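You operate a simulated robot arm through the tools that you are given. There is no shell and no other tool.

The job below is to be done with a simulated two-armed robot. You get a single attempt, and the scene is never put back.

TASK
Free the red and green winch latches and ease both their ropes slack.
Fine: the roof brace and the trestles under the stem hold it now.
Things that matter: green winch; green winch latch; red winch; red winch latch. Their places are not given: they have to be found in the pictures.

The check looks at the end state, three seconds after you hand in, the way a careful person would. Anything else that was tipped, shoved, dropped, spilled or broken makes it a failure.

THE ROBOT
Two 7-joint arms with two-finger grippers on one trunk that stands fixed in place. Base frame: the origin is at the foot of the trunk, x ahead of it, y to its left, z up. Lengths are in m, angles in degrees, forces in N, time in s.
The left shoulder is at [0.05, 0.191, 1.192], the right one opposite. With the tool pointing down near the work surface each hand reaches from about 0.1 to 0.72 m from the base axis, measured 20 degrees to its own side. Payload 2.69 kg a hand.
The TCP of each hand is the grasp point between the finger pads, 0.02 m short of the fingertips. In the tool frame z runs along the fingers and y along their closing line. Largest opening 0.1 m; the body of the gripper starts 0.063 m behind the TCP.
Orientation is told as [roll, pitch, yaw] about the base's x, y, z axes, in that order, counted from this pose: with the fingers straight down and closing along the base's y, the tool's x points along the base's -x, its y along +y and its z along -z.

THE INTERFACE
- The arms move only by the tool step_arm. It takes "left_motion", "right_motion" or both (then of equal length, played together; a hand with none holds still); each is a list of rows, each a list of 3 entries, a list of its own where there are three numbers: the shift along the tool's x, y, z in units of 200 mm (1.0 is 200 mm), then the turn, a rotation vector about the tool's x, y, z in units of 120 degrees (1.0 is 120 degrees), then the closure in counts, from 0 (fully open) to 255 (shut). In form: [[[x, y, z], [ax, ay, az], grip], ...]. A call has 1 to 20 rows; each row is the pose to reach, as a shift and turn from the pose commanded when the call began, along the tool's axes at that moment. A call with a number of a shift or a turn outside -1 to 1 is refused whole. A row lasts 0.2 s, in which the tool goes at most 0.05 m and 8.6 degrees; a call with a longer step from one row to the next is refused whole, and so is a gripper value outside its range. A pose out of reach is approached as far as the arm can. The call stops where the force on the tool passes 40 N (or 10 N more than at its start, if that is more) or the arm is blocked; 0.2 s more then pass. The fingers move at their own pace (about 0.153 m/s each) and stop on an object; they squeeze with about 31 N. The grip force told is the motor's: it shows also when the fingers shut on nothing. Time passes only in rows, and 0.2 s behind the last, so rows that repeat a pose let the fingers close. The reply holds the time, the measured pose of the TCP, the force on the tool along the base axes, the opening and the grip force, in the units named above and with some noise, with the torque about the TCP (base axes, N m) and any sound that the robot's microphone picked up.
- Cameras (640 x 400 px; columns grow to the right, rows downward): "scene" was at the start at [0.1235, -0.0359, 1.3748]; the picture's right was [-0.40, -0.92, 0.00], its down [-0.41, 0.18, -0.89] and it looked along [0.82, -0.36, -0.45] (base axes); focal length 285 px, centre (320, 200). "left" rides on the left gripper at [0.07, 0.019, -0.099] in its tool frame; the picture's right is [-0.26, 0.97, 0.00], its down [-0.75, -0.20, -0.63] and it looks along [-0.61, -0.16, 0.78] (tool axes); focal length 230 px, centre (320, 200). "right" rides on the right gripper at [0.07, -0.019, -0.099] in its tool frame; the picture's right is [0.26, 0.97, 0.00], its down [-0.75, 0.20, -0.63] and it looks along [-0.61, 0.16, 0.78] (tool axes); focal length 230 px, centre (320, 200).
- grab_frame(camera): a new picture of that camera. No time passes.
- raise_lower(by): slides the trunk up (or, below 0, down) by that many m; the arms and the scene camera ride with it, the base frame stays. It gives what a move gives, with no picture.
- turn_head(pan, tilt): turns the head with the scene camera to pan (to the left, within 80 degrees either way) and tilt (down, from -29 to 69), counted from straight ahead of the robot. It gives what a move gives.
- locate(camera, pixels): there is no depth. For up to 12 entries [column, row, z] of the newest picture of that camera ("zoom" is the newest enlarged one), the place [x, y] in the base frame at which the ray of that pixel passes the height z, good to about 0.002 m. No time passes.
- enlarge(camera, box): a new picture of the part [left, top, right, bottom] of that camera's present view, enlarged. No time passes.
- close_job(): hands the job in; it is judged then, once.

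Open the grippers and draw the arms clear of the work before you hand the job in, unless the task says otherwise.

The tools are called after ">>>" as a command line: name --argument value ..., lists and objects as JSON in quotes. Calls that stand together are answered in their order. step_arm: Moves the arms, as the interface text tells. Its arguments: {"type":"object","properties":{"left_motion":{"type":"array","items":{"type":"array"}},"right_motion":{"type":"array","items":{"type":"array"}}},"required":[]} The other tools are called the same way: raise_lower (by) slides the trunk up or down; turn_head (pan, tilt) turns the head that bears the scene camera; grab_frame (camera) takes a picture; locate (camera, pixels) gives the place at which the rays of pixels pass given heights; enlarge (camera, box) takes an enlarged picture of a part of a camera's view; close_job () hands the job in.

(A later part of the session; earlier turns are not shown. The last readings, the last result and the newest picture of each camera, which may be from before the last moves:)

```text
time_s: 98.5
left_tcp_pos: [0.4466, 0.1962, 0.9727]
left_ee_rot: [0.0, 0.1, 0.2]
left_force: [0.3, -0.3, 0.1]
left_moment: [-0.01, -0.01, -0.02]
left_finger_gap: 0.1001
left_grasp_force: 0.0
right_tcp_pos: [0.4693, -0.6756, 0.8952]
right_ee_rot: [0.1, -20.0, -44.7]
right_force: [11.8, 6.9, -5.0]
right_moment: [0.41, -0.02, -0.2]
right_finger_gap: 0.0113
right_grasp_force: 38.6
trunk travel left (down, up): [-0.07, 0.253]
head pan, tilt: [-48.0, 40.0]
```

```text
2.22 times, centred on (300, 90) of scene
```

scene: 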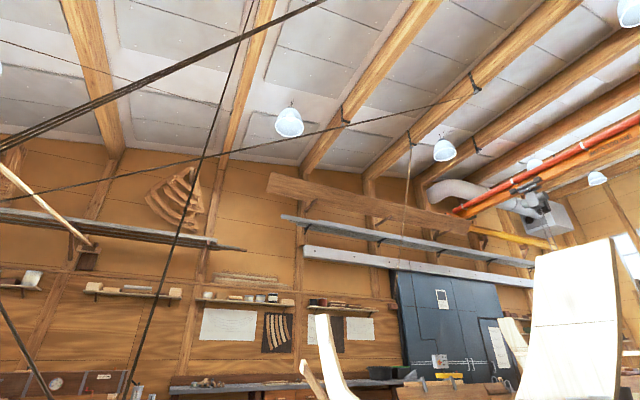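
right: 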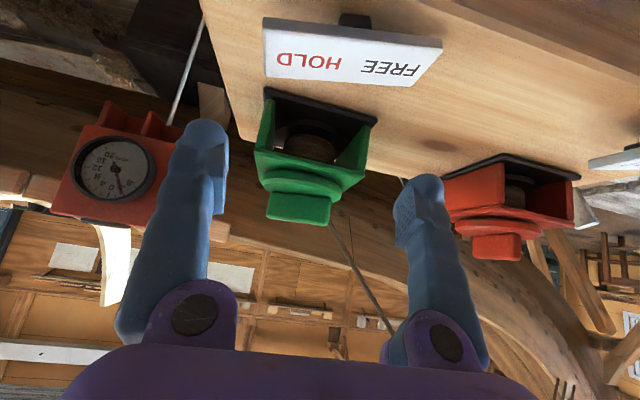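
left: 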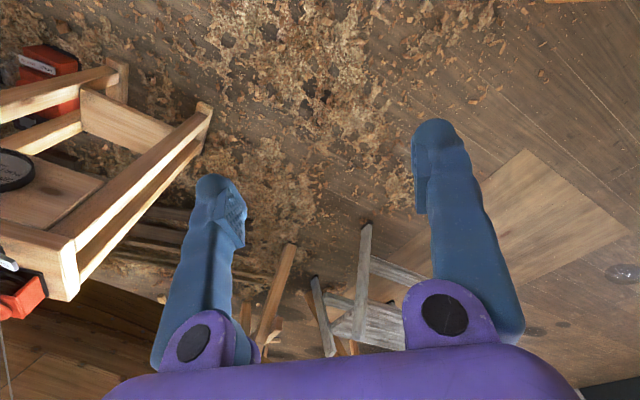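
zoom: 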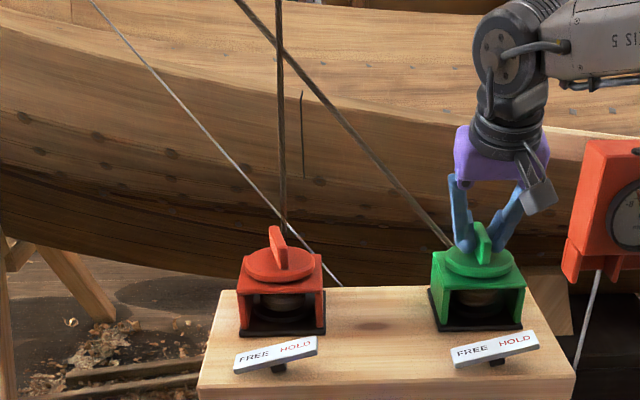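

The needle is back at 0 with both knobs about 55° counter-clockwise. I open the fingers and look along the ropes for sag.

>>> step_arm --right_motion '[[[0, 0, 0], [0, 0, 0], 180], [[0, 0, 0], [0, 0, 0], 140]]'

>>> turn_head --pan -40 --tilt -28.6

>>> grab_frame --camera "scene"

>>> enlarge --camera "scene" --box '[60, 80, 280, 240]'

>>> turn_head --pan -40 --tilt 10

>>> grab_frame --camera "scene"

>>> enlarge --camera "scene" --box '[140, 0, 420, 300]'

```text
time_s: 99.1
left_tcp_pos: [0.4453, 0.1966, 0.9739]
left_ee_rot: [-0.1, -0.1, 0.0]
left_force: [0.4, 0.6, 0.3]
left_moment: [-0.02, -0.03, 0.02]
left_finger_gap: 0.1001
left_grasp_force: 0.0
right_tcp_pos: [0.4693, -0.6745, 0.8971]
right_ee_rot: [0.0, -20.1, -44.8]
right_force: [0.3, 0.5, -0.6]
right_moment: [0.0, 0.03, -0.03]
right_finger_gap: 0.0451
right_grasp_force: 0.0
trunk travel left (down, up): [-0.07, 0.253]
head pan, tilt: [-48.0, 40.0]
```

```text
time_s: 100.5
left_tcp_pos: [0.4464, 0.1962, 0.9737]
left_ee_rot: [0.0, 0.0, 0.1]
left_force: [-0.3, 0.6, -0.8]
left_moment: [-0.01, -0.02, 0.02]
left_finger_gap: 0.1001
left_grasp_force: 0.1
right_tcp_pos: [0.4689, -0.6754, 0.8963]
right_ee_rot: [0.1, -20.0, -44.8]
right_force: [0.4, 0.9, -0.8]
right_moment: [-0.01, -0.03, 0.02]
right_finger_gap: 0.0449
right_grasp_force: 0.1
trunk travel left (down, up): [-0.07, 0.253]
head pan, tilt: [-40.0, -28.6]
```

```text
taken
```

scene: 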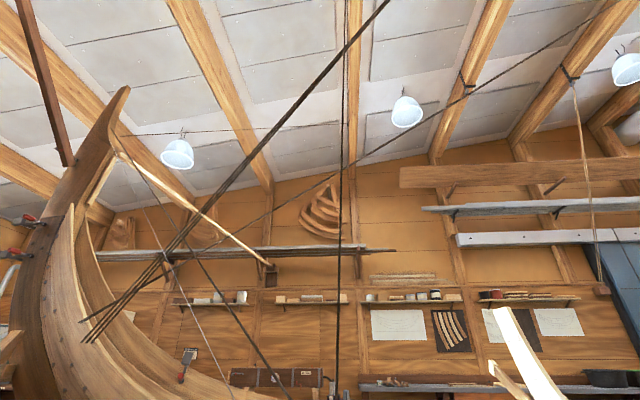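

```text
2.50 times, centred on (170, 160) of scene
```

zoom: 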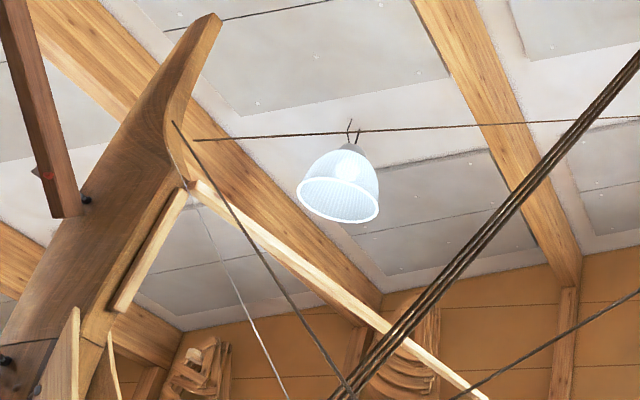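

```text
time_s: 101.5
left_tcp_pos: [0.4463, 0.1964, 0.9737]
left_ee_rot: [0.0, -0.1, 0.1]
left_force: [-0.2, -0.2, 0.1]
left_moment: [0.0, -0.03, -0.01]
left_finger_gap: 0.1
left_grasp_force: 0.0
right_tcp_pos: [0.469, -0.6749, 0.8966]
right_ee_rot: [0.1, -20.0, -44.7]
right_force: [-0.1, 0.0, 0.4]
right_moment: [-0.01, 0.02, 0.02]
right_finger_gap: 0.045
right_grasp_force: 0.1
trunk travel left (down, up): [-0.07, 0.253]
head pan, tilt: [-40.0, 10.0]
```

```text
taken
```

scene: 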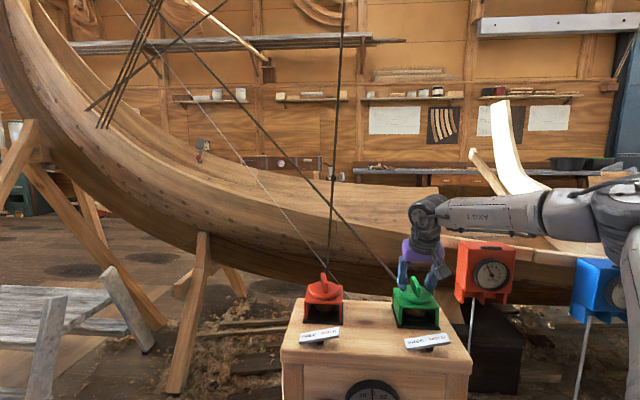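

```text
1.33 times, centred on (280, 150) of scene
```

zoom: 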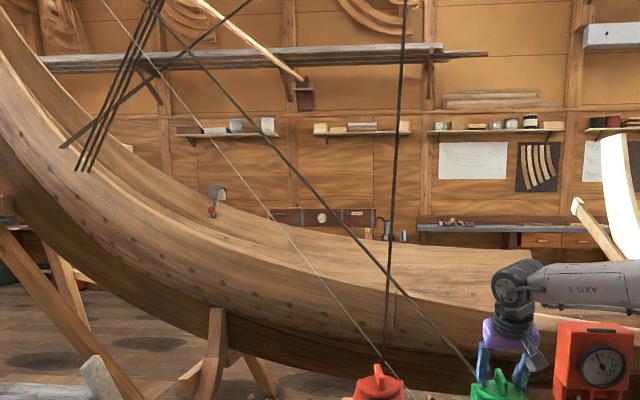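

Overhead the picture is unchanged, so the gauge is my main feedback: a rope gone slack should stop moving the needle. I clamp green again and ease it another 32° counter-clockwise, then read the gauge.

>>> turn_head --pan -48 --tilt 40

>>> step_arm --right_motion '[[[0, 0, 0], [0, 0, 0], 190], [[0, 0, 0], [0, 0, 0], 215], [[0, 0, 0], [0, 0, 0], 228], [[0, 0, 0], [0, 0, 0], 245], [[0, 0, 0], [-0.017, 0, -0.047], 255], [[0, 0, 0], [-0.034, 0, -0.094], 255], [[0, 0, 0], [-0.051, 0, -0.141], 255], [[0, 0, 0], [-0.0681, 0, -0.1881], 255], [[0, 0, 0], [-0.0908, 0, -0.2508], 255]]'

>>> enlarge --camera "scene" --box '[300, 180, 360, 240]'

>>> enlarge --camera "right" --box '[200, 60, 440, 240]'

```text
time_s: 102.5
left_tcp_pos: [0.4459, 0.1976, 0.9725]
left_ee_rot: [0.0, 0.0, 0.1]
left_force: [0.6, -0.2, 0.2]
left_moment: [-0.01, -0.01, 0.0]
left_finger_gap: 0.1
left_grasp_force: 0.1
right_tcp_pos: [0.4682, -0.6748, 0.8963]
right_ee_rot: [0.1, -19.9, -44.7]
right_force: [0.8, -0.8, -0.2]
right_moment: [-0.01, 0.03, 0.02]
right_finger_gap: 0.0453
right_grasp_force: 0.1
trunk travel left (down, up): [-0.07, 0.253]
head pan, tilt: [-48.0, 40.0]
```

```text
time_s: 104.5
left_tcp_pos: [0.4445, 0.198, 0.9735]
left_ee_rot: [-0.1, -0.1, 0.0]
left_force: [-0.5, 0.0, 0.0]
left_moment: [0.01, -0.03, 0.0]
left_finger_gap: 0.0999
left_grasp_force: 0.2
right_tcp_pos: [0.4685, -0.6733, 0.8943]
right_ee_rot: [-0.7, -19.7, -16.3]
right_force: [-10.3, 6.4, 7.6]
right_moment: [-0.07, -0.72, 0.08]
right_finger_gap: 0.0111
right_grasp_force: 38.5
right hand out of reach, approached as far as the arm can: row 9
trunk travel left (down, up): [-0.07, 0.253]
head pan, tilt: [-48.0, 40.0]
stopped in row 9 (right hand): the force on the tool passed its limit at 60 N (the readings are from after the stop); the commanded pose is now the measured one
```

```text
6.67 times, centred on (330, 210) of scene
```

zoom: 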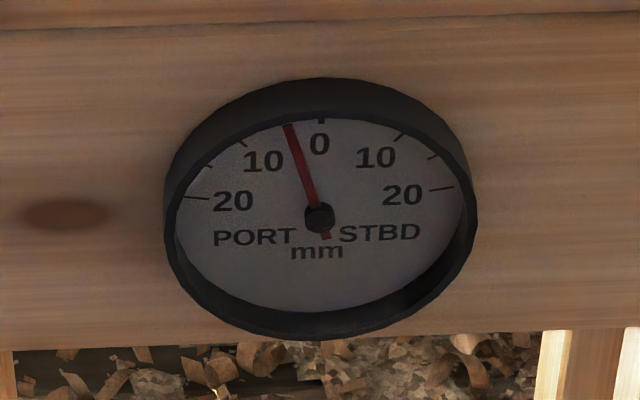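

```text
2.22 times, centred on (320, 150) of right
```

zoom: 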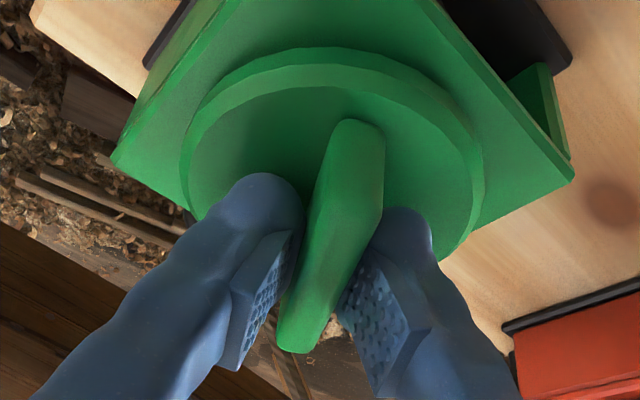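

The arm hit its reach limit at yaw ≈−16 and the force spiked, but the gauge picture shows the stand has not shifted; the needle is now −3.5 PORT. I open the fingers to release and check the whole scene.

>>> step_arm --right_motion '[[[0, 0, 0], [0, 0, 0], 180], [[0, 0, 0], [0, 0, 0], 130], [[0, 0, 0], [0, 0, 0], 130]]'

>>> grab_frame --camera "scene"

>>> enlarge --camera "scene" --box '[220, 60, 420, 240]'

>>> enlarge --camera "right" --box '[200, 60, 440, 240]'

```text
time_s: 105.2
left_tcp_pos: [0.4459, 0.1974, 0.9743]
left_ee_rot: [0.0, 0.0, 0.0]
left_force: [0.1, 0.2, 1.0]
left_moment: [-0.03, -0.03, 0.02]
left_finger_gap: 0.1001
left_grasp_force: 0.0
right_tcp_pos: [0.4684, -0.6752, 0.8922]
right_ee_rot: [-0.8, -19.7, -16.4]
right_force: [-0.5, -3.6, 7.9]
right_moment: [0.14, -0.05, -0.03]
right_finger_gap: 0.0464
right_grasp_force: 0.1
trunk travel left (down, up): [-0.07, 0.253]
head pan, tilt: [-48.0, 40.0]
```

```text
taken
```

scene: 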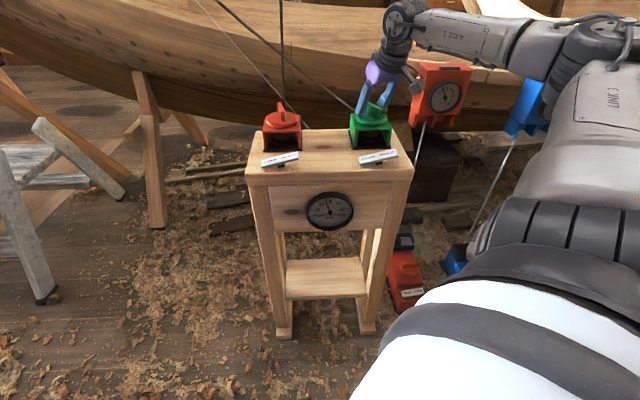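

```text
2.22 times, centred on (320, 150) of scene
```

zoom: 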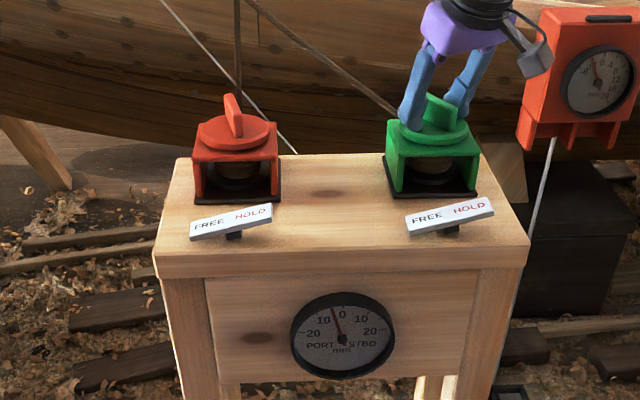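

```text
2.22 times, centred on (320, 150) of right
```

zoom: 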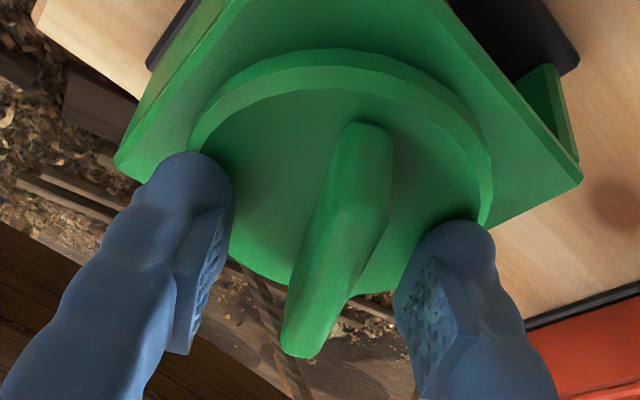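

The green rope now visibly sags — it leaves the winch much flatter than before (zoom (245,0)→(395,113)) — so counter-clockwise is indeed the easing direction. I lift off green and look at the ropes overhead.

>>> step_arm --right_motion '[[[-0.03, 0, -0.08], [0, 0, 0], 110], [[-0.08, 0, -0.22], [0, 0, 0], 110], [[-0.137, 0, -0.376], [0, 0, 0], 110], [[-0.137, 0, -0.376], [0, 0, 0], 110]]'

>>> turn_head --pan -40 --tilt 10

>>> grab_frame --camera "scene"

>>> turn_head --pan -40 --tilt -28.6

>>> grab_frame --camera "scene"

```text
time_s: 106.2
left_tcp_pos: [0.4474, 0.1965, 0.9729]
left_ee_rot: [0.0, 0.1, -0.1]
left_force: [0.6, -0.3, -0.8]
left_moment: [-0.01, -0.01, -0.02]
left_finger_gap: 0.0998
left_grasp_force: 0.1
right_tcp_pos: [0.4674, -0.6703, 0.9707]
right_ee_rot: [-1.0, -19.7, -16.7]
right_force: [-0.5, -0.6, 1.3]
right_moment: [-0.01, -0.01, 0.0]
right_finger_gap: 0.0569
right_grasp_force: 0.1
right hand out of reach, approached as far as the arm can: row 3, 4
trunk travel left (down, up): [-0.07, 0.253]
head pan, tilt: [-48.0, 40.0]
```

```text
time_s: 107.2
left_tcp_pos: [0.4462, 0.1961, 0.9737]
left_ee_rot: [0.1, 0.1, 0.1]
left_force: [0.7, -0.2, -0.3]
left_moment: [-0.01, 0.03, -0.02]
left_finger_gap: 0.1
left_grasp_force: 0.1
right_tcp_pos: [0.4671, -0.6705, 0.9714]
right_ee_rot: [-0.9, -19.7, -16.8]
right_force: [1.2, -0.2, 0.2]
right_moment: [0.0, 0.0, 0.02]
right_finger_gap: 0.0567
right_grasp_force: 0.0
trunk travel left (down, up): [-0.07, 0.253]
head pan, tilt: [-40.0, 10.0]
```

```text
taken
```

scene: 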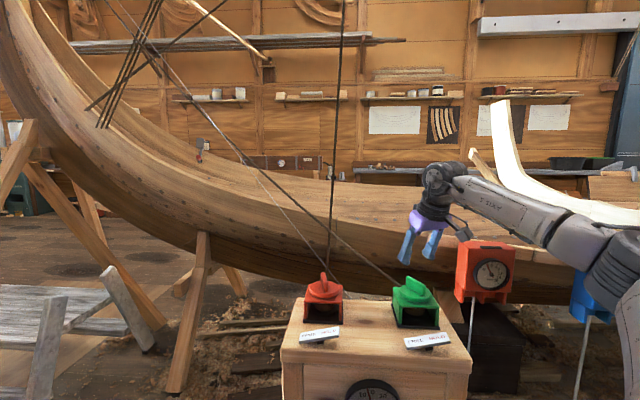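

```text
time_s: 108.2
left_tcp_pos: [0.4471, 0.197, 0.9734]
left_ee_rot: [0.0, 0.0, 0.0]
left_force: [0.9, 0.2, -0.5]
left_moment: [0.01, -0.02, -0.04]
left_finger_gap: 0.1001
left_grasp_force: 0.1
right_tcp_pos: [0.4677, -0.672, 0.9706]
right_ee_rot: [-0.9, -19.6, -16.7]
right_force: [0.5, 1.2, -0.5]
right_moment: [-0.01, -0.01, -0.01]
right_finger_gap: 0.057
right_grasp_force: 0.1
trunk travel left (down, up): [-0.07, 0.253]
head pan, tilt: [-40.0, -28.6]
```

```text
taken
```

scene: 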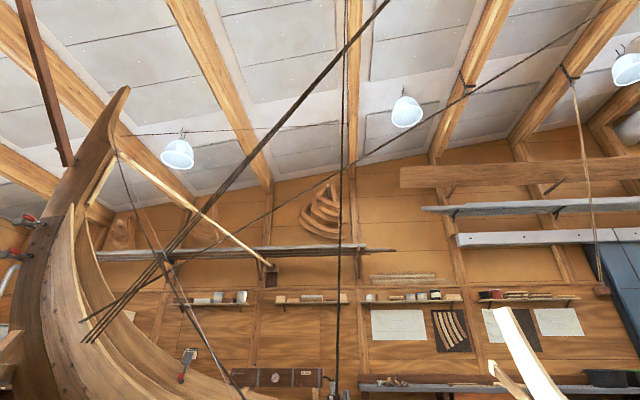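

The green rope now hangs in a clear curve, while red (≈56°) is still straight. Next I go back to red: retreat from green and move around the front at safe height.

>>> turn_head --pan -48 --tilt 40

>>> step_arm --right_motion '[[[0.06, 0.1, -0.06], [0.0122, 0, 0.0339], 110], [[0.11, 0.25, -0.12], [0.0245, 0, 0.0678], 110], [[0.15, 0.4, -0.18], [0.0367, 0, 0.1017], 110], [[0.193, 0.559, -0.23], [0.049, 0, 0.1356], 110], [[0.193, 0.559, -0.23], [0.049, 0, 0.1356], 110]]'

>>> grab_frame --camera "scene"

```text
time_s: 109.7
left_tcp_pos: [0.446, 0.1969, 0.9736]
left_ee_rot: [-0.1, 0.0, 0.1]
left_force: [-0.2, 0.0, -0.1]
left_moment: [-0.01, -0.01, 0.03]
left_finger_gap: 0.1002
left_grasp_force: 0.1
right_tcp_pos: [0.4679, -0.6723, 0.9713]
right_ee_rot: [-0.9, -19.7, -16.6]
right_force: [-0.2, -0.3, -0.7]
right_moment: [0.01, 0.02, 0.01]
right_finger_gap: 0.057
right_grasp_force: 0.1
trunk travel left (down, up): [-0.07, 0.253]
head pan, tilt: [-48.0, 40.0]
```

```text
time_s: 110.8
left_tcp_pos: [0.4474, 0.1964, 0.9735]
left_ee_rot: [0.0, 0.0, 0.1]
left_force: [-0.1, -0.2, 0.0]
left_moment: [0.0, -0.02, 0.04]
left_finger_gap: 0.1001
left_grasp_force: 0.1
right_tcp_pos: [0.4494, -0.5473, 0.9999]
right_ee_rot: [-0.8, -19.8, -33.9]
right_force: [-0.8, 0.6, -0.4]
right_moment: [0.0, 0.0, -0.01]
right_finger_gap: 0.0571
right_grasp_force: 0.0
trunk travel left (down, up): [-0.07, 0.253]
head pan, tilt: [-48.0, 40.0]
```

```text
taken
```

scene: 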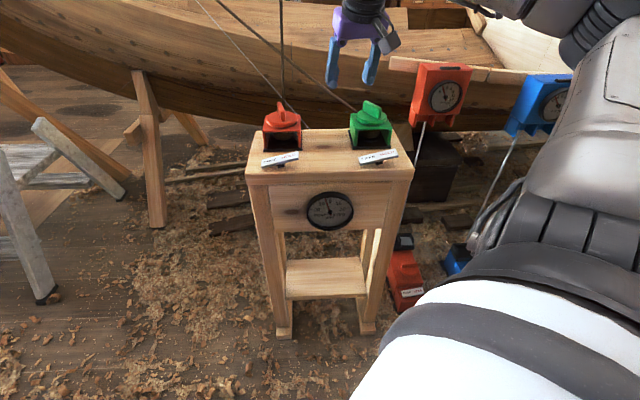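

I move over the red knob via a waypoint in front, keeping yaw −34 to match the red wing.

>>> step_arm --right_motion '[[[-0.054, 0.185, 0.02], [0, 0, 0], 110], [[-0.108, 0.37, 0.039], [0, 0, 0], 110], [[-0.162, 0.555, 0.058], [0, 0, 0], 110], [[-0.2155, 0.7405, 0.0775], [0, 0, 0], 110], [[-0.34, 0.715, 0.15], [0, 0, 0], 110], [[-0.46, 0.69, 0.22], [0, 0, 0], 110], [[-0.5855, 0.6615, 0.2905], [0, 0, 0], 110], [[-0.5855, 0.6615, 0.2905], [0, 0, 0], 110]]'

>>> grab_frame --camera "right"

>>> enlarge --camera "right" --box '[240, 0, 420, 140]'

>>> grab_frame --camera "scene"

```text
time_s: 112.7
left_tcp_pos: [0.4463, 0.1963, 0.9737]
left_ee_rot: [0.0, 0.0, 0.0]
left_force: [0.3, -0.7, 0.0]
left_moment: [0.01, 0.0, 0.01]
left_finger_gap: 0.0999
left_grasp_force: 0.0
right_tcp_pos: [0.6314, -0.5102, 0.9825]
right_ee_rot: [-0.8, -20.0, -33.7]
right_force: [0.2, 0.8, 0.3]
right_moment: [0.0, -0.01, -0.01]
right_finger_gap: 0.057
right_grasp_force: 0.1
trunk travel left (down, up): [-0.07, 0.253]
head pan, tilt: [-48.0, 40.0]
```

```text
taken
```

right: 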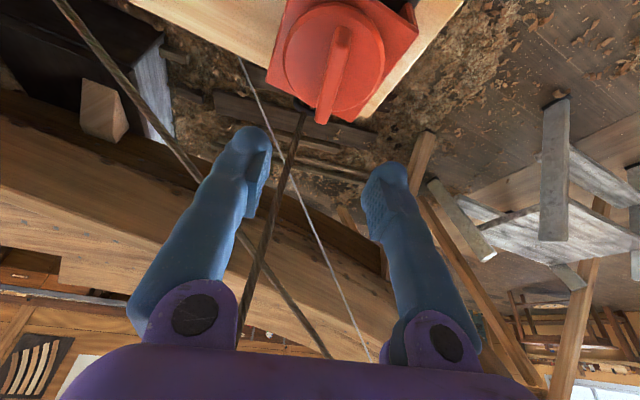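

```text
2.86 times, centred on (330, 70) of right
```

zoom: 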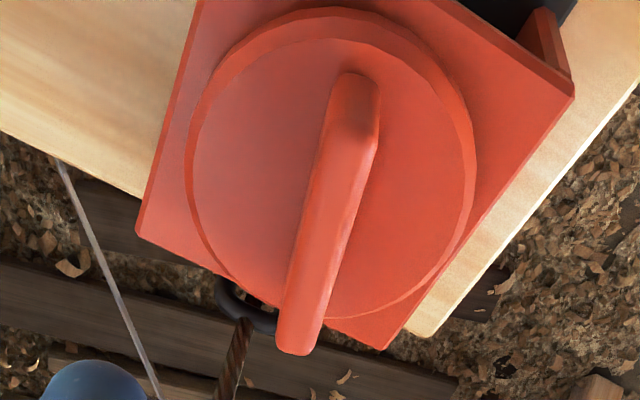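

```text
taken
```

scene: 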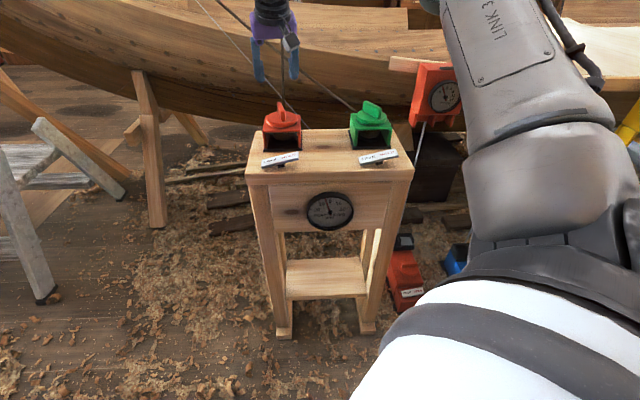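

Red wing is aligned at yaw −34. In free air here I test how far counter-clockwise the hand can turn (to +10°) before reach limits.

>>> step_arm --right_motion '[[[0, 0, 0], [-0.0198, 0, -0.0548], 60], [[0, 0, 0], [-0.0397, 0, -0.1097], 0], [[0, 0, 0], [-0.0595, 0, -0.1645], 0], [[0, 0, 0], [-0.0794, 0, -0.2194], 0], [[0, 0, 0], [-0.0992, 0, -0.2742], 0], [[0, 0, 0], [-0.1248, 0, -0.3448], 0]]'

>>> grab_frame --camera "scene"

```text
refused: row 6 steps farther than a row can; nothing moved
```

```text
taken
```

scene: 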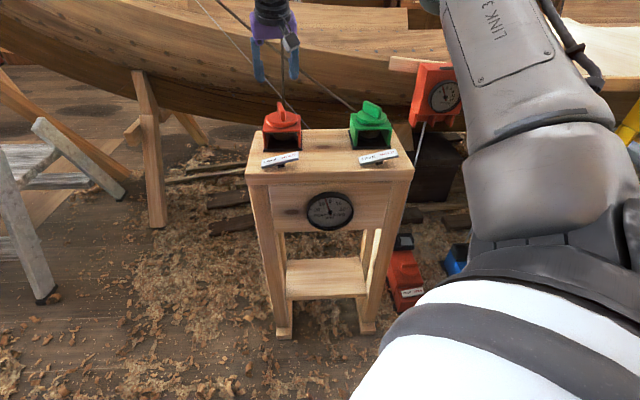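

One row was too long; I repeat with even 7° steps.

>>> step_arm --right_motion '[[[0, 0, 0], [-0.0198, 0, -0.0548], 60], [[0, 0, 0], [-0.0397, 0, -0.1097], 0], [[0, 0, 0], [-0.0595, 0, -0.1645], 0], [[0, 0, 0], [-0.0794, 0, -0.2194], 0], [[0, 0, 0], [-0.0992, 0, -0.2742], 0], [[0, 0, 0], [-0.119, 0, -0.329], 0], [[0, 0, 0], [-0.1248, 0, -0.3448], 0]]'

>>> grab_frame --camera "scene"

```text
time_s: 114.2
left_tcp_pos: [0.4465, 0.1957, 0.9728]
left_ee_rot: [0.0, -0.1, 0.0]
left_force: [-0.2, 0.6, 0.6]
left_moment: [-0.01, -0.01, 0.0]
left_finger_gap: 0.1003
left_grasp_force: 0.0
right_tcp_pos: [0.5935, -0.4532, 0.97]
right_ee_rot: [-0.9, -19.7, 9.4]
right_force: [-0.3, 0.5, 0.5]
right_moment: [0.0, 0.0, 0.0]
right_finger_gap: 0.1002
right_grasp_force: 0.0
right hand out of reach, approached as far as the arm can: row 5, 6, 7
trunk travel left (down, up): [-0.07, 0.253]
head pan, tilt: [-48.0, 40.0]
```

```text
taken
```

scene: 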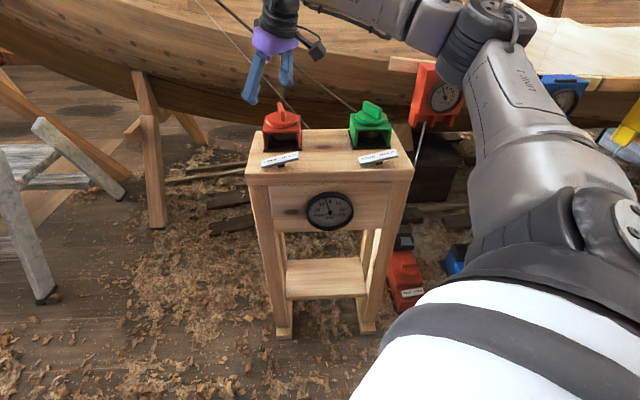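

Yaw up to about −6° is reachable at red. I come back to yaw −34 over the knob (correcting the shift), leaving the fingers open.

>>> step_arm --right_motion '[[[0, 0, 0], [0.0203, 0, 0.0567], 0], [[0, 0, 0], [0.0406, 0, 0.1135], 0], [[0, 0, 0], [0.061, 0, 0.1702], 40], [[-0.05, -0.1, 0], [0.0813, 0, 0.227], 80], [[-0.1, -0.2, -0.005], [0.1016, 0, 0.2838], 110], [[-0.1515, -0.3105, -0.012], [0.1219, 0, 0.3405], 110], [[-0.1515, -0.3105, -0.012], [0.1219, 0, 0.3405], 110]]'

>>> enlarge --camera "right" --box '[240, 0, 420, 140]'

```text
time_s: 115.8
left_tcp_pos: [0.4459, 0.1971, 0.9734]
left_ee_rot: [0.0, -0.1, 0.0]
left_force: [0.6, 0.1, -0.4]
left_moment: [-0.04, -0.01, 0.04]
left_finger_gap: 0.1
left_grasp_force: 0.1
right_tcp_pos: [0.6312, -0.5078, 0.9866]
right_ee_rot: [-0.7, -19.9, -33.2]
right_force: [-0.4, 0.5, 0.0]
right_moment: [0.0, 0.0, -0.01]
right_finger_gap: 0.0568
right_grasp_force: 0.0
trunk travel left (down, up): [-0.07, 0.253]
head pan, tilt: [-48.0, 40.0]
```

```text
2.86 times, centred on (330, 70) of right
```

zoom: 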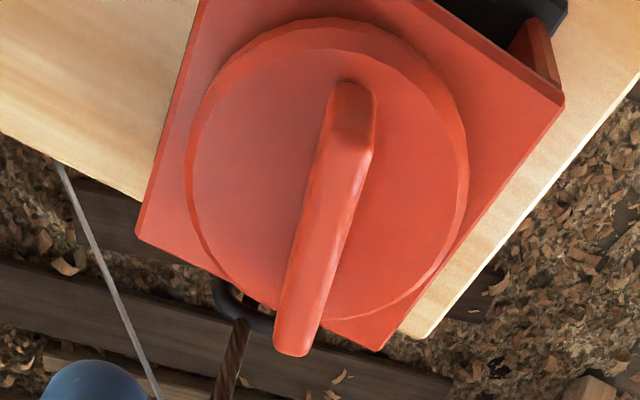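

Aligned. I descend onto the red wing, narrowing the fingers, and clamp.

>>> step_arm --right_motion '[[[0.04, -0.003, 0.11], [0, 0, 0], 110], [[0.08, -0.005, 0.22], [0, 0, 0], 120], [[0.115, -0.0085, 0.33], [0, 0, 0], 130], [[0.1475, -0.0085, 0.423], [0, 0, 0], 160], [[0.1475, -0.0085, 0.423], [0, 0, 0], 195], [[0.1475, -0.0085, 0.423], [0, 0, 0], 215], [[0.1475, -0.0085, 0.423], [0, 0, 0], 228], [[0.1475, -0.0085, 0.423], [0, 0, 0], 245]]'

>>> enlarge --camera "right" --box '[200, 60, 440, 240]'

```text
time_s: 117.7
left_tcp_pos: [0.446, 0.196, 0.9715]
left_ee_rot: [0.0, 0.0, 0.1]
left_force: [-0.3, 0.1, 0.5]
left_moment: [0.0, 0.02, -0.04]
left_finger_gap: 0.1001
left_grasp_force: 0.0
right_tcp_pos: [0.6301, -0.5104, 0.8957]
right_ee_rot: [-0.7, -19.8, -32.9]
right_force: [4.2, 4.9, -2.8]
right_moment: [-0.1, -0.29, 0.2]
right_finger_gap: 0.0112
right_grasp_force: 37.9
trunk travel left (down, up): [-0.07, 0.253]
head pan, tilt: [-48.0, 40.0]
```

```text
2.22 times, centred on (320, 150) of right
```

zoom: 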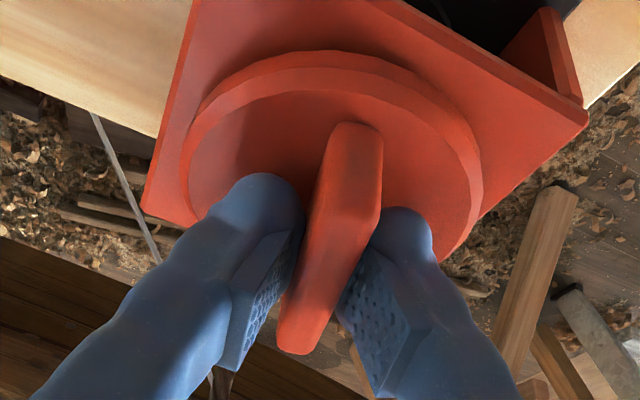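

Clamped with ~7 N. I turn red counter-clockwise 24° (to yaw ≈−9, inside the reach limit) and check.

>>> step_arm --right_motion '[[[0, 0, 0], [-0.017, 0, -0.047], 255], [[0, 0, 0], [-0.034, 0, -0.094], 255], [[0, 0, 0], [-0.0511, 0, -0.1411], 255], [[0, 0, 0], [-0.0681, 0, -0.1881], 255]]'

>>> enlarge --camera "scene" --box '[220, 60, 420, 240]'

>>> enlarge --camera "scene" --box '[300, 180, 360, 240]'

```text
time_s: 118.7
left_tcp_pos: [0.4463, 0.1964, 0.9721]
left_ee_rot: [0.0, 0.1, -0.1]
left_force: [0.0, -0.6, -0.2]
left_moment: [-0.02, 0.0, -0.02]
left_finger_gap: 0.1003
left_grasp_force: 0.0
right_tcp_pos: [0.6303, -0.512, 0.8944]
right_ee_rot: [-0.6, -19.5, -9.0]
right_force: [2.9, 12.8, -2.5]
right_moment: [0.15, -0.49, -0.12]
right_finger_gap: 0.0111
right_grasp_force: 38.3
trunk travel left (down, up): [-0.07, 0.253]
head pan, tilt: [-48.0, 40.0]
```

```text
2.22 times, centred on (320, 150) of scene
```

zoom: 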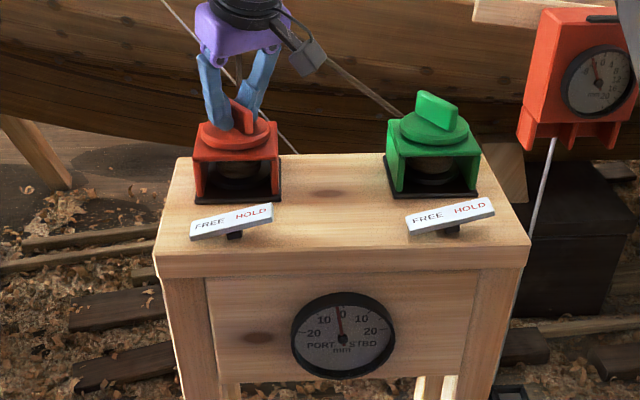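

```text
6.67 times, centred on (330, 210) of scene
```

zoom: 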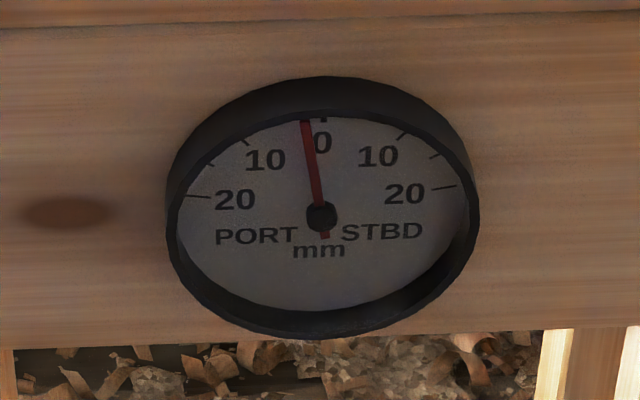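

The needle moved from −3.5 to about −1.5. I release here and look at the red rope's lead overhead.

>>> step_arm --right_motion '[[[0, 0, 0], [0, 0, 0], 190], [[0, 0, 0], [0, 0, 0], 130], [[0, 0, 0], [0, 0, 0], 100]]'

>>> turn_head --pan -40 --tilt -28.6

>>> grab_frame --camera "scene"

>>> enlarge --camera "scene" --box '[60, 80, 380, 280]'

>>> turn_head --pan -40 --tilt 10

>>> grab_frame --camera "scene"

```text
time_s: 119.5
left_tcp_pos: [0.4466, 0.197, 0.9739]
left_ee_rot: [0.1, 0.0, 0.0]
left_force: [0.1, 0.0, 0.2]
left_moment: [0.0, 0.01, -0.02]
left_finger_gap: 0.1003
left_grasp_force: 0.0
right_tcp_pos: [0.63, -0.5121, 0.8941]
right_ee_rot: [-0.6, -19.6, -9.3]
right_force: [0.5, 0.6, -0.1]
right_moment: [-0.03, -0.02, -0.02]
right_finger_gap: 0.0609
right_grasp_force: 0.1
trunk travel left (down, up): [-0.07, 0.253]
head pan, tilt: [-48.0, 40.0]
```

```text
time_s: 120.8
left_tcp_pos: [0.4464, 0.1963, 0.9723]
left_ee_rot: [0.1, 0.0, 0.2]
left_force: [-0.6, -0.6, 0.1]
left_moment: [-0.05, 0.01, 0.02]
left_finger_gap: 0.1001
left_grasp_force: 0.0
right_tcp_pos: [0.6304, -0.5121, 0.8947]
right_ee_rot: [-0.6, -19.7, -9.2]
right_force: [0.3, -0.1, 0.7]
right_moment: [-0.01, -0.02, 0.01]
right_finger_gap: 0.061
right_grasp_force: 0.0
trunk travel left (down, up): [-0.07, 0.253]
head pan, tilt: [-40.0, -28.6]
```

```text
taken
```

scene: 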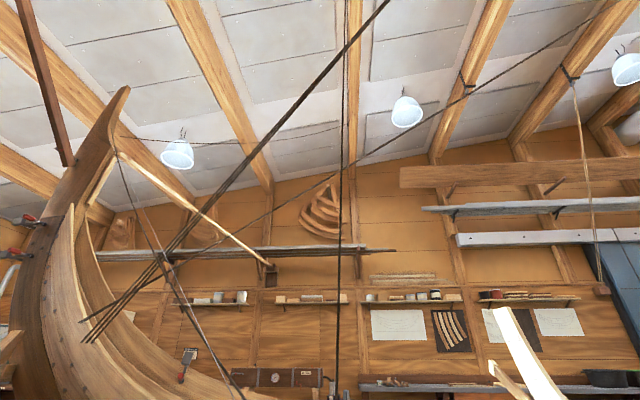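

```text
2.00 times, centred on (220, 180) of scene
```

zoom: 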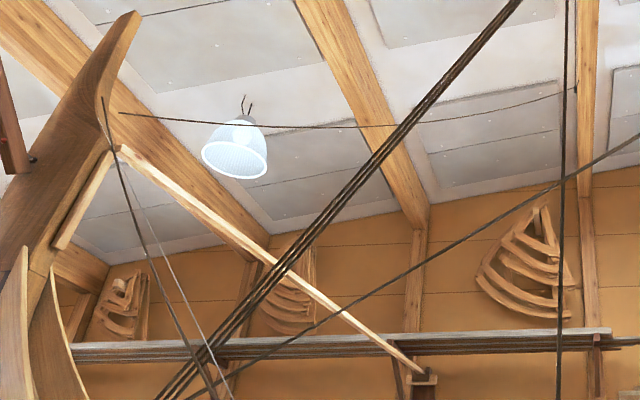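

```text
time_s: 121.9
left_tcp_pos: [0.4468, 0.1972, 0.973]
left_ee_rot: [0.0, 0.0, 0.0]
left_force: [-0.7, -0.7, -0.5]
left_moment: [-0.02, 0.0, 0.0]
left_finger_gap: 0.1
left_grasp_force: 0.0
right_tcp_pos: [0.63, -0.5125, 0.8945]
right_ee_rot: [-0.6, -19.5, -9.2]
right_force: [0.5, -0.1, 0.4]
right_moment: [0.02, -0.02, 0.01]
right_finger_gap: 0.061
right_grasp_force: 0.1
trunk travel left (down, up): [-0.07, 0.253]
head pan, tilt: [-40.0, 10.0]
```

```text
taken
```

scene: 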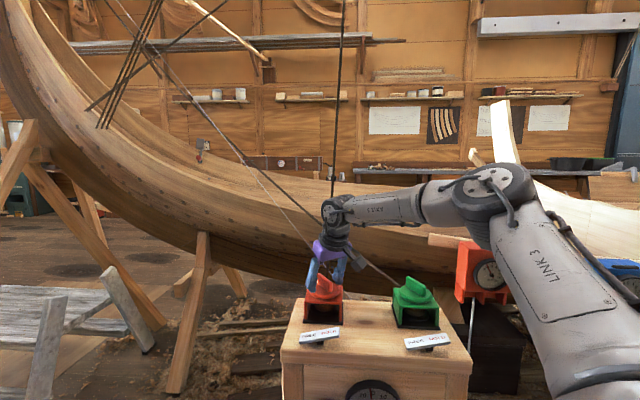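

The red lead overhead now sags clearly too (zoom (120,112)→(300,128)→(575,90)), so both ropes have gone slack with the needle near −1.5. For a comfortable margin I will ease both further by pushing the wings with closed fingers; first I lift off red.

>>> step_arm --right_motion '[[[-0.04, 0, -0.11], [0, 0, 0], 100], [[-0.09, 0, -0.24], [0, 0, 0], 100], [[-0.137, 0, -0.376], [0, 0, 0], 100], [[-0.137, 0, -0.376], [0, 0, 0], 100]]'

>>> turn_head --pan -48 --tilt 40

>>> grab_frame --camera "scene"

>>> enlarge --camera "scene" --box '[220, 60, 420, 240]'

```text
time_s: 122.9
left_tcp_pos: [0.4465, 0.1956, 0.9731]
left_ee_rot: [-0.1, -0.1, 0.1]
left_force: [0.8, 0.2, 0.0]
left_moment: [-0.02, -0.01, 0.01]
left_finger_gap: 0.1002
left_grasp_force: 0.0
right_tcp_pos: [0.6312, -0.511, 0.975]
right_ee_rot: [-0.6, -19.5, -9.2]
right_force: [0.0, -0.5, 0.9]
right_moment: [0.01, -0.01, 0.0]
right_finger_gap: 0.0608
right_grasp_force: 0.0
trunk travel left (down, up): [-0.07, 0.253]
head pan, tilt: [-40.0, 10.0]
```

```text
time_s: 123.8
left_tcp_pos: [0.4461, 0.1949, 0.9732]
left_ee_rot: [0.0, 0.0, 0.0]
left_force: [1.3, -0.5, 0.1]
left_moment: [-0.02, 0.01, -0.02]
left_finger_gap: 0.1
left_grasp_force: 0.1
right_tcp_pos: [0.631, -0.5108, 0.9752]
right_ee_rot: [-0.6, -19.6, -9.3]
right_force: [0.3, 0.2, -0.6]
right_moment: [-0.04, 0.0, -0.02]
right_finger_gap: 0.0606
right_grasp_force: 0.1
trunk travel left (down, up): [-0.07, 0.253]
head pan, tilt: [-48.0, 40.0]
```

```text
taken
```

scene: 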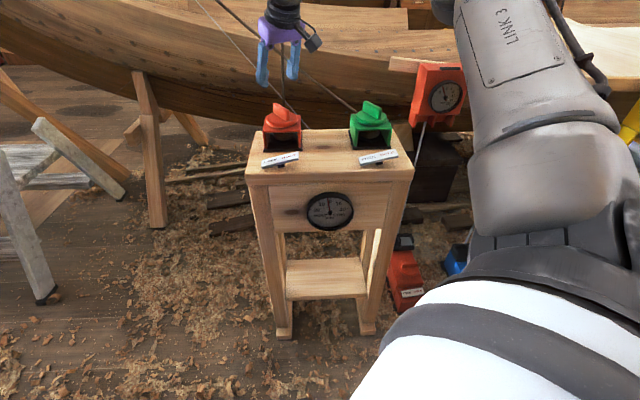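

```text
2.22 times, centred on (320, 150) of scene
```

zoom: 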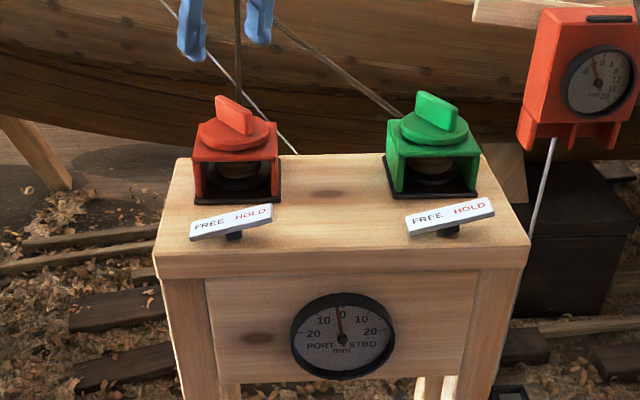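

Both winches look alike now, needle ≈ −1. For margin I push red a bit further: turn the hand to yaw −45, shut the fingers, and place them beside the front end of the red wing.

>>> step_arm --right_motion '[[[0.03, 0.04, -0.011], [0.0203, 0, 0.0559], 120], [[0.06, 0.08, -0.022], [0.0405, 0, 0.1119], 160], [[0.09, 0.12, -0.033], [0.0608, 0, 0.1678], 200], [[0.12, 0.165, -0.044], [0.081, 0, 0.2238], 255], [[0.151, 0.206, -0.054], [0.1013, 0, 0.2797], 255], [[0.151, 0.206, -0.054], [0.1013, 0, 0.2797], 255]]'

>>> grab_frame --camera "right"

>>> enlarge --camera "right" --box '[220, 20, 420, 180]'

```text
time_s: 125.2
left_tcp_pos: [0.4458, 0.1954, 0.9746]
left_ee_rot: [0.0, 0.1, 0.1]
left_force: [-0.9, -0.2, 0.6]
left_moment: [-0.01, -0.01, 0.01]
left_finger_gap: 0.0998
left_grasp_force: 0.1
right_tcp_pos: [0.6069, -0.4662, 0.974]
right_ee_rot: [-0.7, -19.9, -44.8]
right_force: [-0.2, 0.1, 0.3]
right_moment: [0.04, 0.0, 0.0]
right_finger_gap: 0.0
right_grasp_force: 29.7
trunk travel left (down, up): [-0.07, 0.253]
head pan, tilt: [-48.0, 40.0]
```

```text
taken
```

right: 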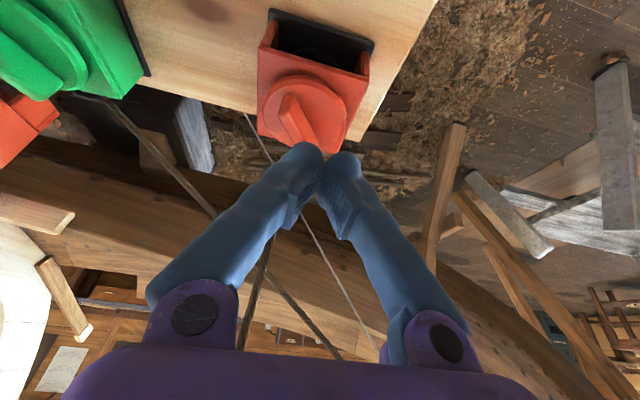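

```text
2.50 times, centred on (320, 100) of right
```

zoom: 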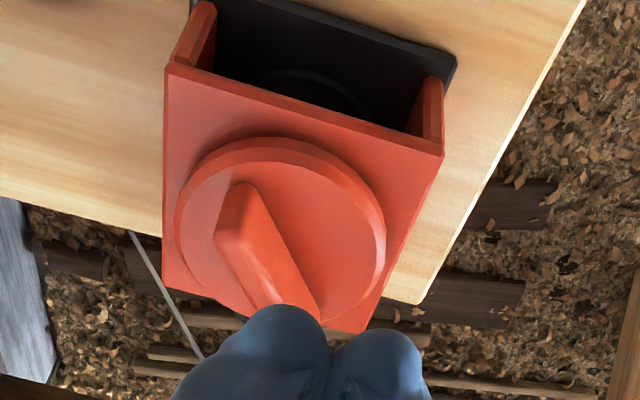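

The red wing's front end sits up-left of the fingertips in view; pushing it toward −y turns it counter-clockwise. I descend beside it first.

>>> step_arm --right_motion '[[[0.045, 0, 0.125], [0, 0, 0], 255], [[0.09, 0, 0.25], [0, 0, 0], 255], [[0.1313, 0, 0.362], [0, 0, 0], 255], [[0.1313, 0, 0.362], [0, 0, 0], 255]]'

>>> enlarge --camera "right" --box '[220, 60, 420, 220]'

>>> enlarge --camera "scene" --box '[230, 70, 330, 160]'

```text
time_s: 126.2
left_tcp_pos: [0.4456, 0.1949, 0.974]
left_ee_rot: [0.1, 0.0, 0.0]
left_force: [-0.3, 0.3, 0.5]
left_moment: [0.02, -0.03, -0.03]
left_finger_gap: 0.0999
left_grasp_force: 0.1
right_tcp_pos: [0.6073, -0.4671, 0.8962]
right_ee_rot: [-0.7, -20.1, -44.9]
right_force: [0.3, 0.2, -1.3]
right_moment: [0.0, 0.0, -0.04]
right_finger_gap: 0.0
right_grasp_force: 30.0
trunk travel left (down, up): [-0.07, 0.253]
head pan, tilt: [-48.0, 40.0]
```

```text
2.50 times, centred on (320, 140) of right
```

zoom: 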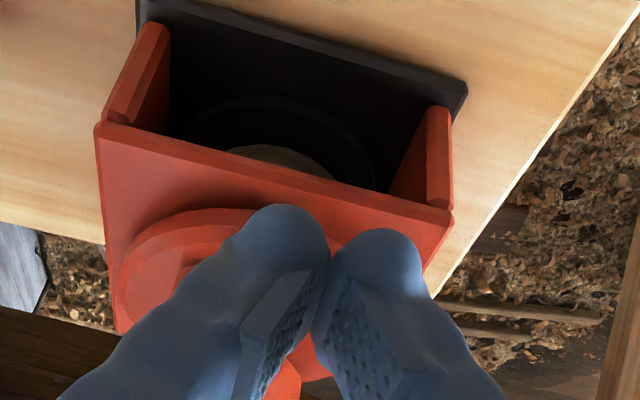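

```text
4.44 times, centred on (280, 115) of scene
```

zoom: 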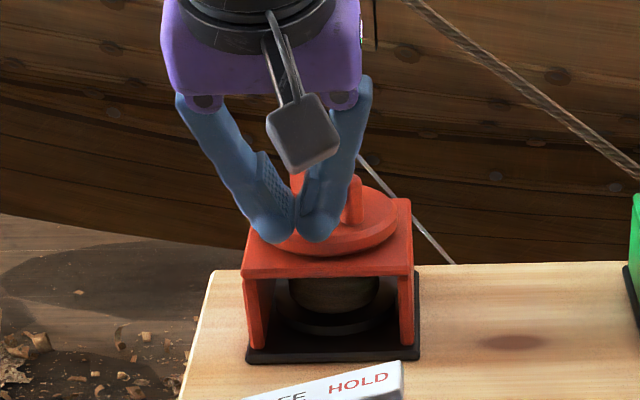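

The shut fingers are beside the wing's near end. I push along the arc in small steps, about 30° first.

>>> step_arm --right_motion '[[[-0.035, -0.04, 0.0125], [0, 0, 0], 255], [[-0.069, -0.0805, 0.025], [0, 0, 0], 255], [[-0.073, -0.102, 0.026], [0, 0, 0], 255], [[-0.0765, -0.123, 0.0275], [0, 0, 0], 255], [[-0.085, -0.142, 0.0305], [0, 0, 0], 255], [[-0.094, -0.1615, 0.034], [0, 0, 0], 255]]'

>>> enlarge --camera "scene" --box '[230, 70, 330, 160]'

>>> enlarge --camera "scene" --box '[300, 180, 360, 240]'

```text
time_s: 127.7
left_tcp_pos: [0.4465, 0.1973, 0.9733]
left_ee_rot: [0.0, 0.0, -0.1]
left_force: [-0.2, 0.9, 0.5]
left_moment: [-0.01, 0.01, 0.02]
left_finger_gap: 0.0999
left_grasp_force: 0.1
right_tcp_pos: [0.5959, -0.5046, 0.8973]
right_ee_rot: [-0.7, -19.9, -44.8]
right_force: [-0.8, 2.7, 0.2]
right_moment: [0.04, -0.02, 0.01]
right_finger_gap: 0.0001
right_grasp_force: 29.6
trunk travel left (down, up): [-0.07, 0.253]
head pan, tilt: [-48.0, 40.0]
```

```text
4.44 times, centred on (280, 115) of scene
```

zoom: 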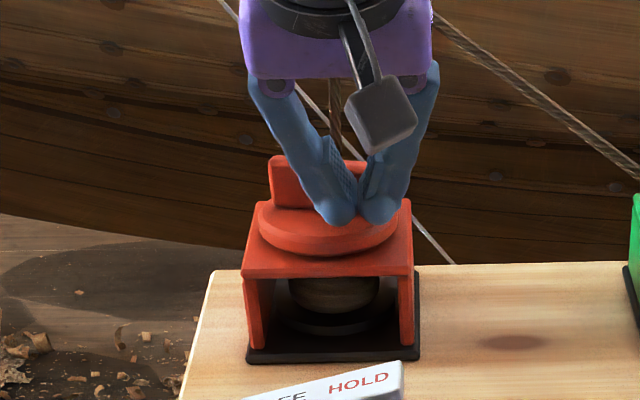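

```text
6.67 times, centred on (330, 210) of scene
```

zoom: 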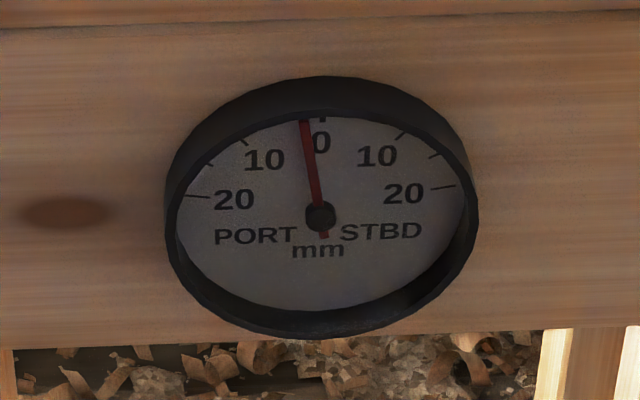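

The red wing turned freely another ~30–40° and the needle did not move at all (still −1.5): the red rope is fully slack. I back off, lift, and go to give green the same check.

>>> step_arm --right_motion '[[[0.0265, 0.0285, -0.0095], [0, 0, 0], 255], [[-0.02, 0.0285, -0.135], [0, 0, 0], 255], [[-0.065, 0.0285, -0.26], [0, 0, 0], 255], [[-0.1095, 0.0285, -0.3855], [0, 0, 0], 255], [[-0.1095, 0.0285, -0.3855], [0, 0, 0], 255]]'

>>> enlarge --camera "scene" --box '[220, 60, 420, 240]'

```text
time_s: 128.8
left_tcp_pos: [0.446, 0.1959, 0.9728]
left_ee_rot: [0.1, 0.0, 0.0]
left_force: [-0.6, -0.5, 0.5]
left_moment: [-0.03, 0.0, 0.03]
left_finger_gap: 0.1001
left_grasp_force: 0.0
right_tcp_pos: [0.5962, -0.4953, 0.9771]
right_ee_rot: [-0.7, -20.0, -44.8]
right_force: [0.7, -0.1, -0.2]
right_moment: [-0.04, 0.0, -0.02]
right_finger_gap: 0.0
right_grasp_force: 29.9
trunk travel left (down, up): [-0.07, 0.253]
head pan, tilt: [-48.0, 40.0]
```

```text
2.22 times, centred on (320, 150) of scene
```

zoom: 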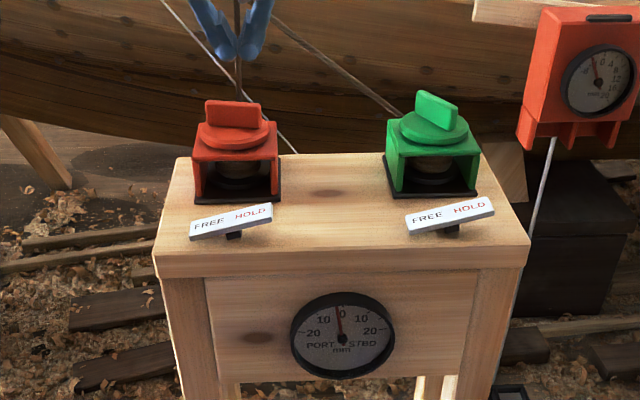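

Red is done. I carry the shut fingers across at z≈0.977 to hover in front of the green wing.

>>> step_arm --right_motion '[[[0.05, -0.15, 0], [0, 0, 0], 255], [[0.08, -0.35, 0], [0, 0, 0], 255], [[0.08, -0.55, 0], [0, 0, 0], 255], [[0.07, -0.77, -0.01], [0, 0, 0], 255], [[0.053, -0.9875, -0.019], [0, 0, 0], 255], [[0.053, -0.9875, -0.019], [0, 0, 0], 255]]'

>>> enlarge --camera "right" --box '[220, 20, 420, 180]'

>>> grab_frame --camera "scene"

```text
time_s: 130.2
left_tcp_pos: [0.4461, 0.1956, 0.9726]
left_ee_rot: [0.0, 0.0, 0.0]
left_force: [-0.4, 0.0, -0.3]
left_moment: [0.03, 0.03, -0.06]
left_finger_gap: 0.1001
left_grasp_force: 0.1
right_tcp_pos: [0.449, -0.6256, 0.9812]
right_ee_rot: [-0.7, -19.9, -44.8]
right_force: [-0.5, -0.4, 0.6]
right_moment: [-0.02, 0.01, 0.04]
right_finger_gap: 0.0
right_grasp_force: 29.3
trunk travel left (down, up): [-0.07, 0.253]
head pan, tilt: [-48.0, 40.0]
```

```text
2.50 times, centred on (320, 100) of right
```

zoom: 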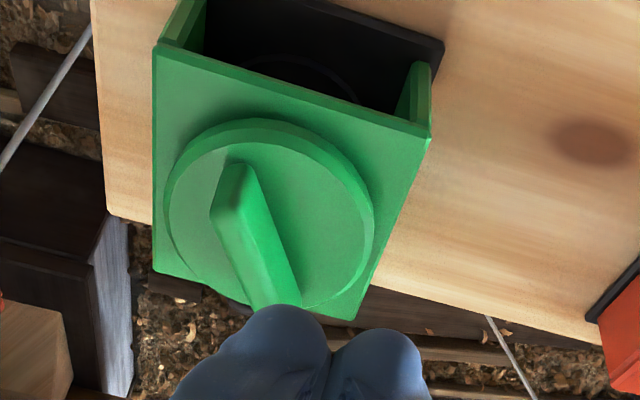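

```text
taken
```

scene: 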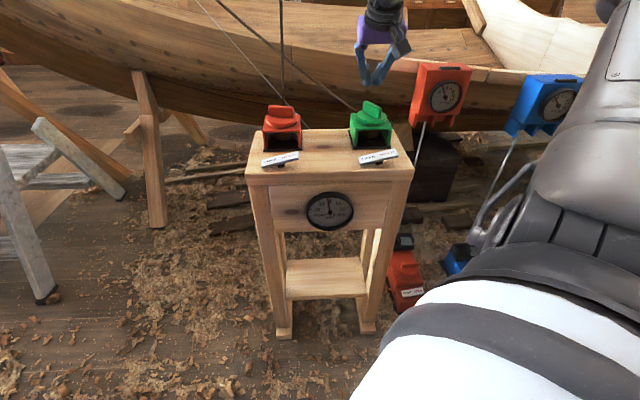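

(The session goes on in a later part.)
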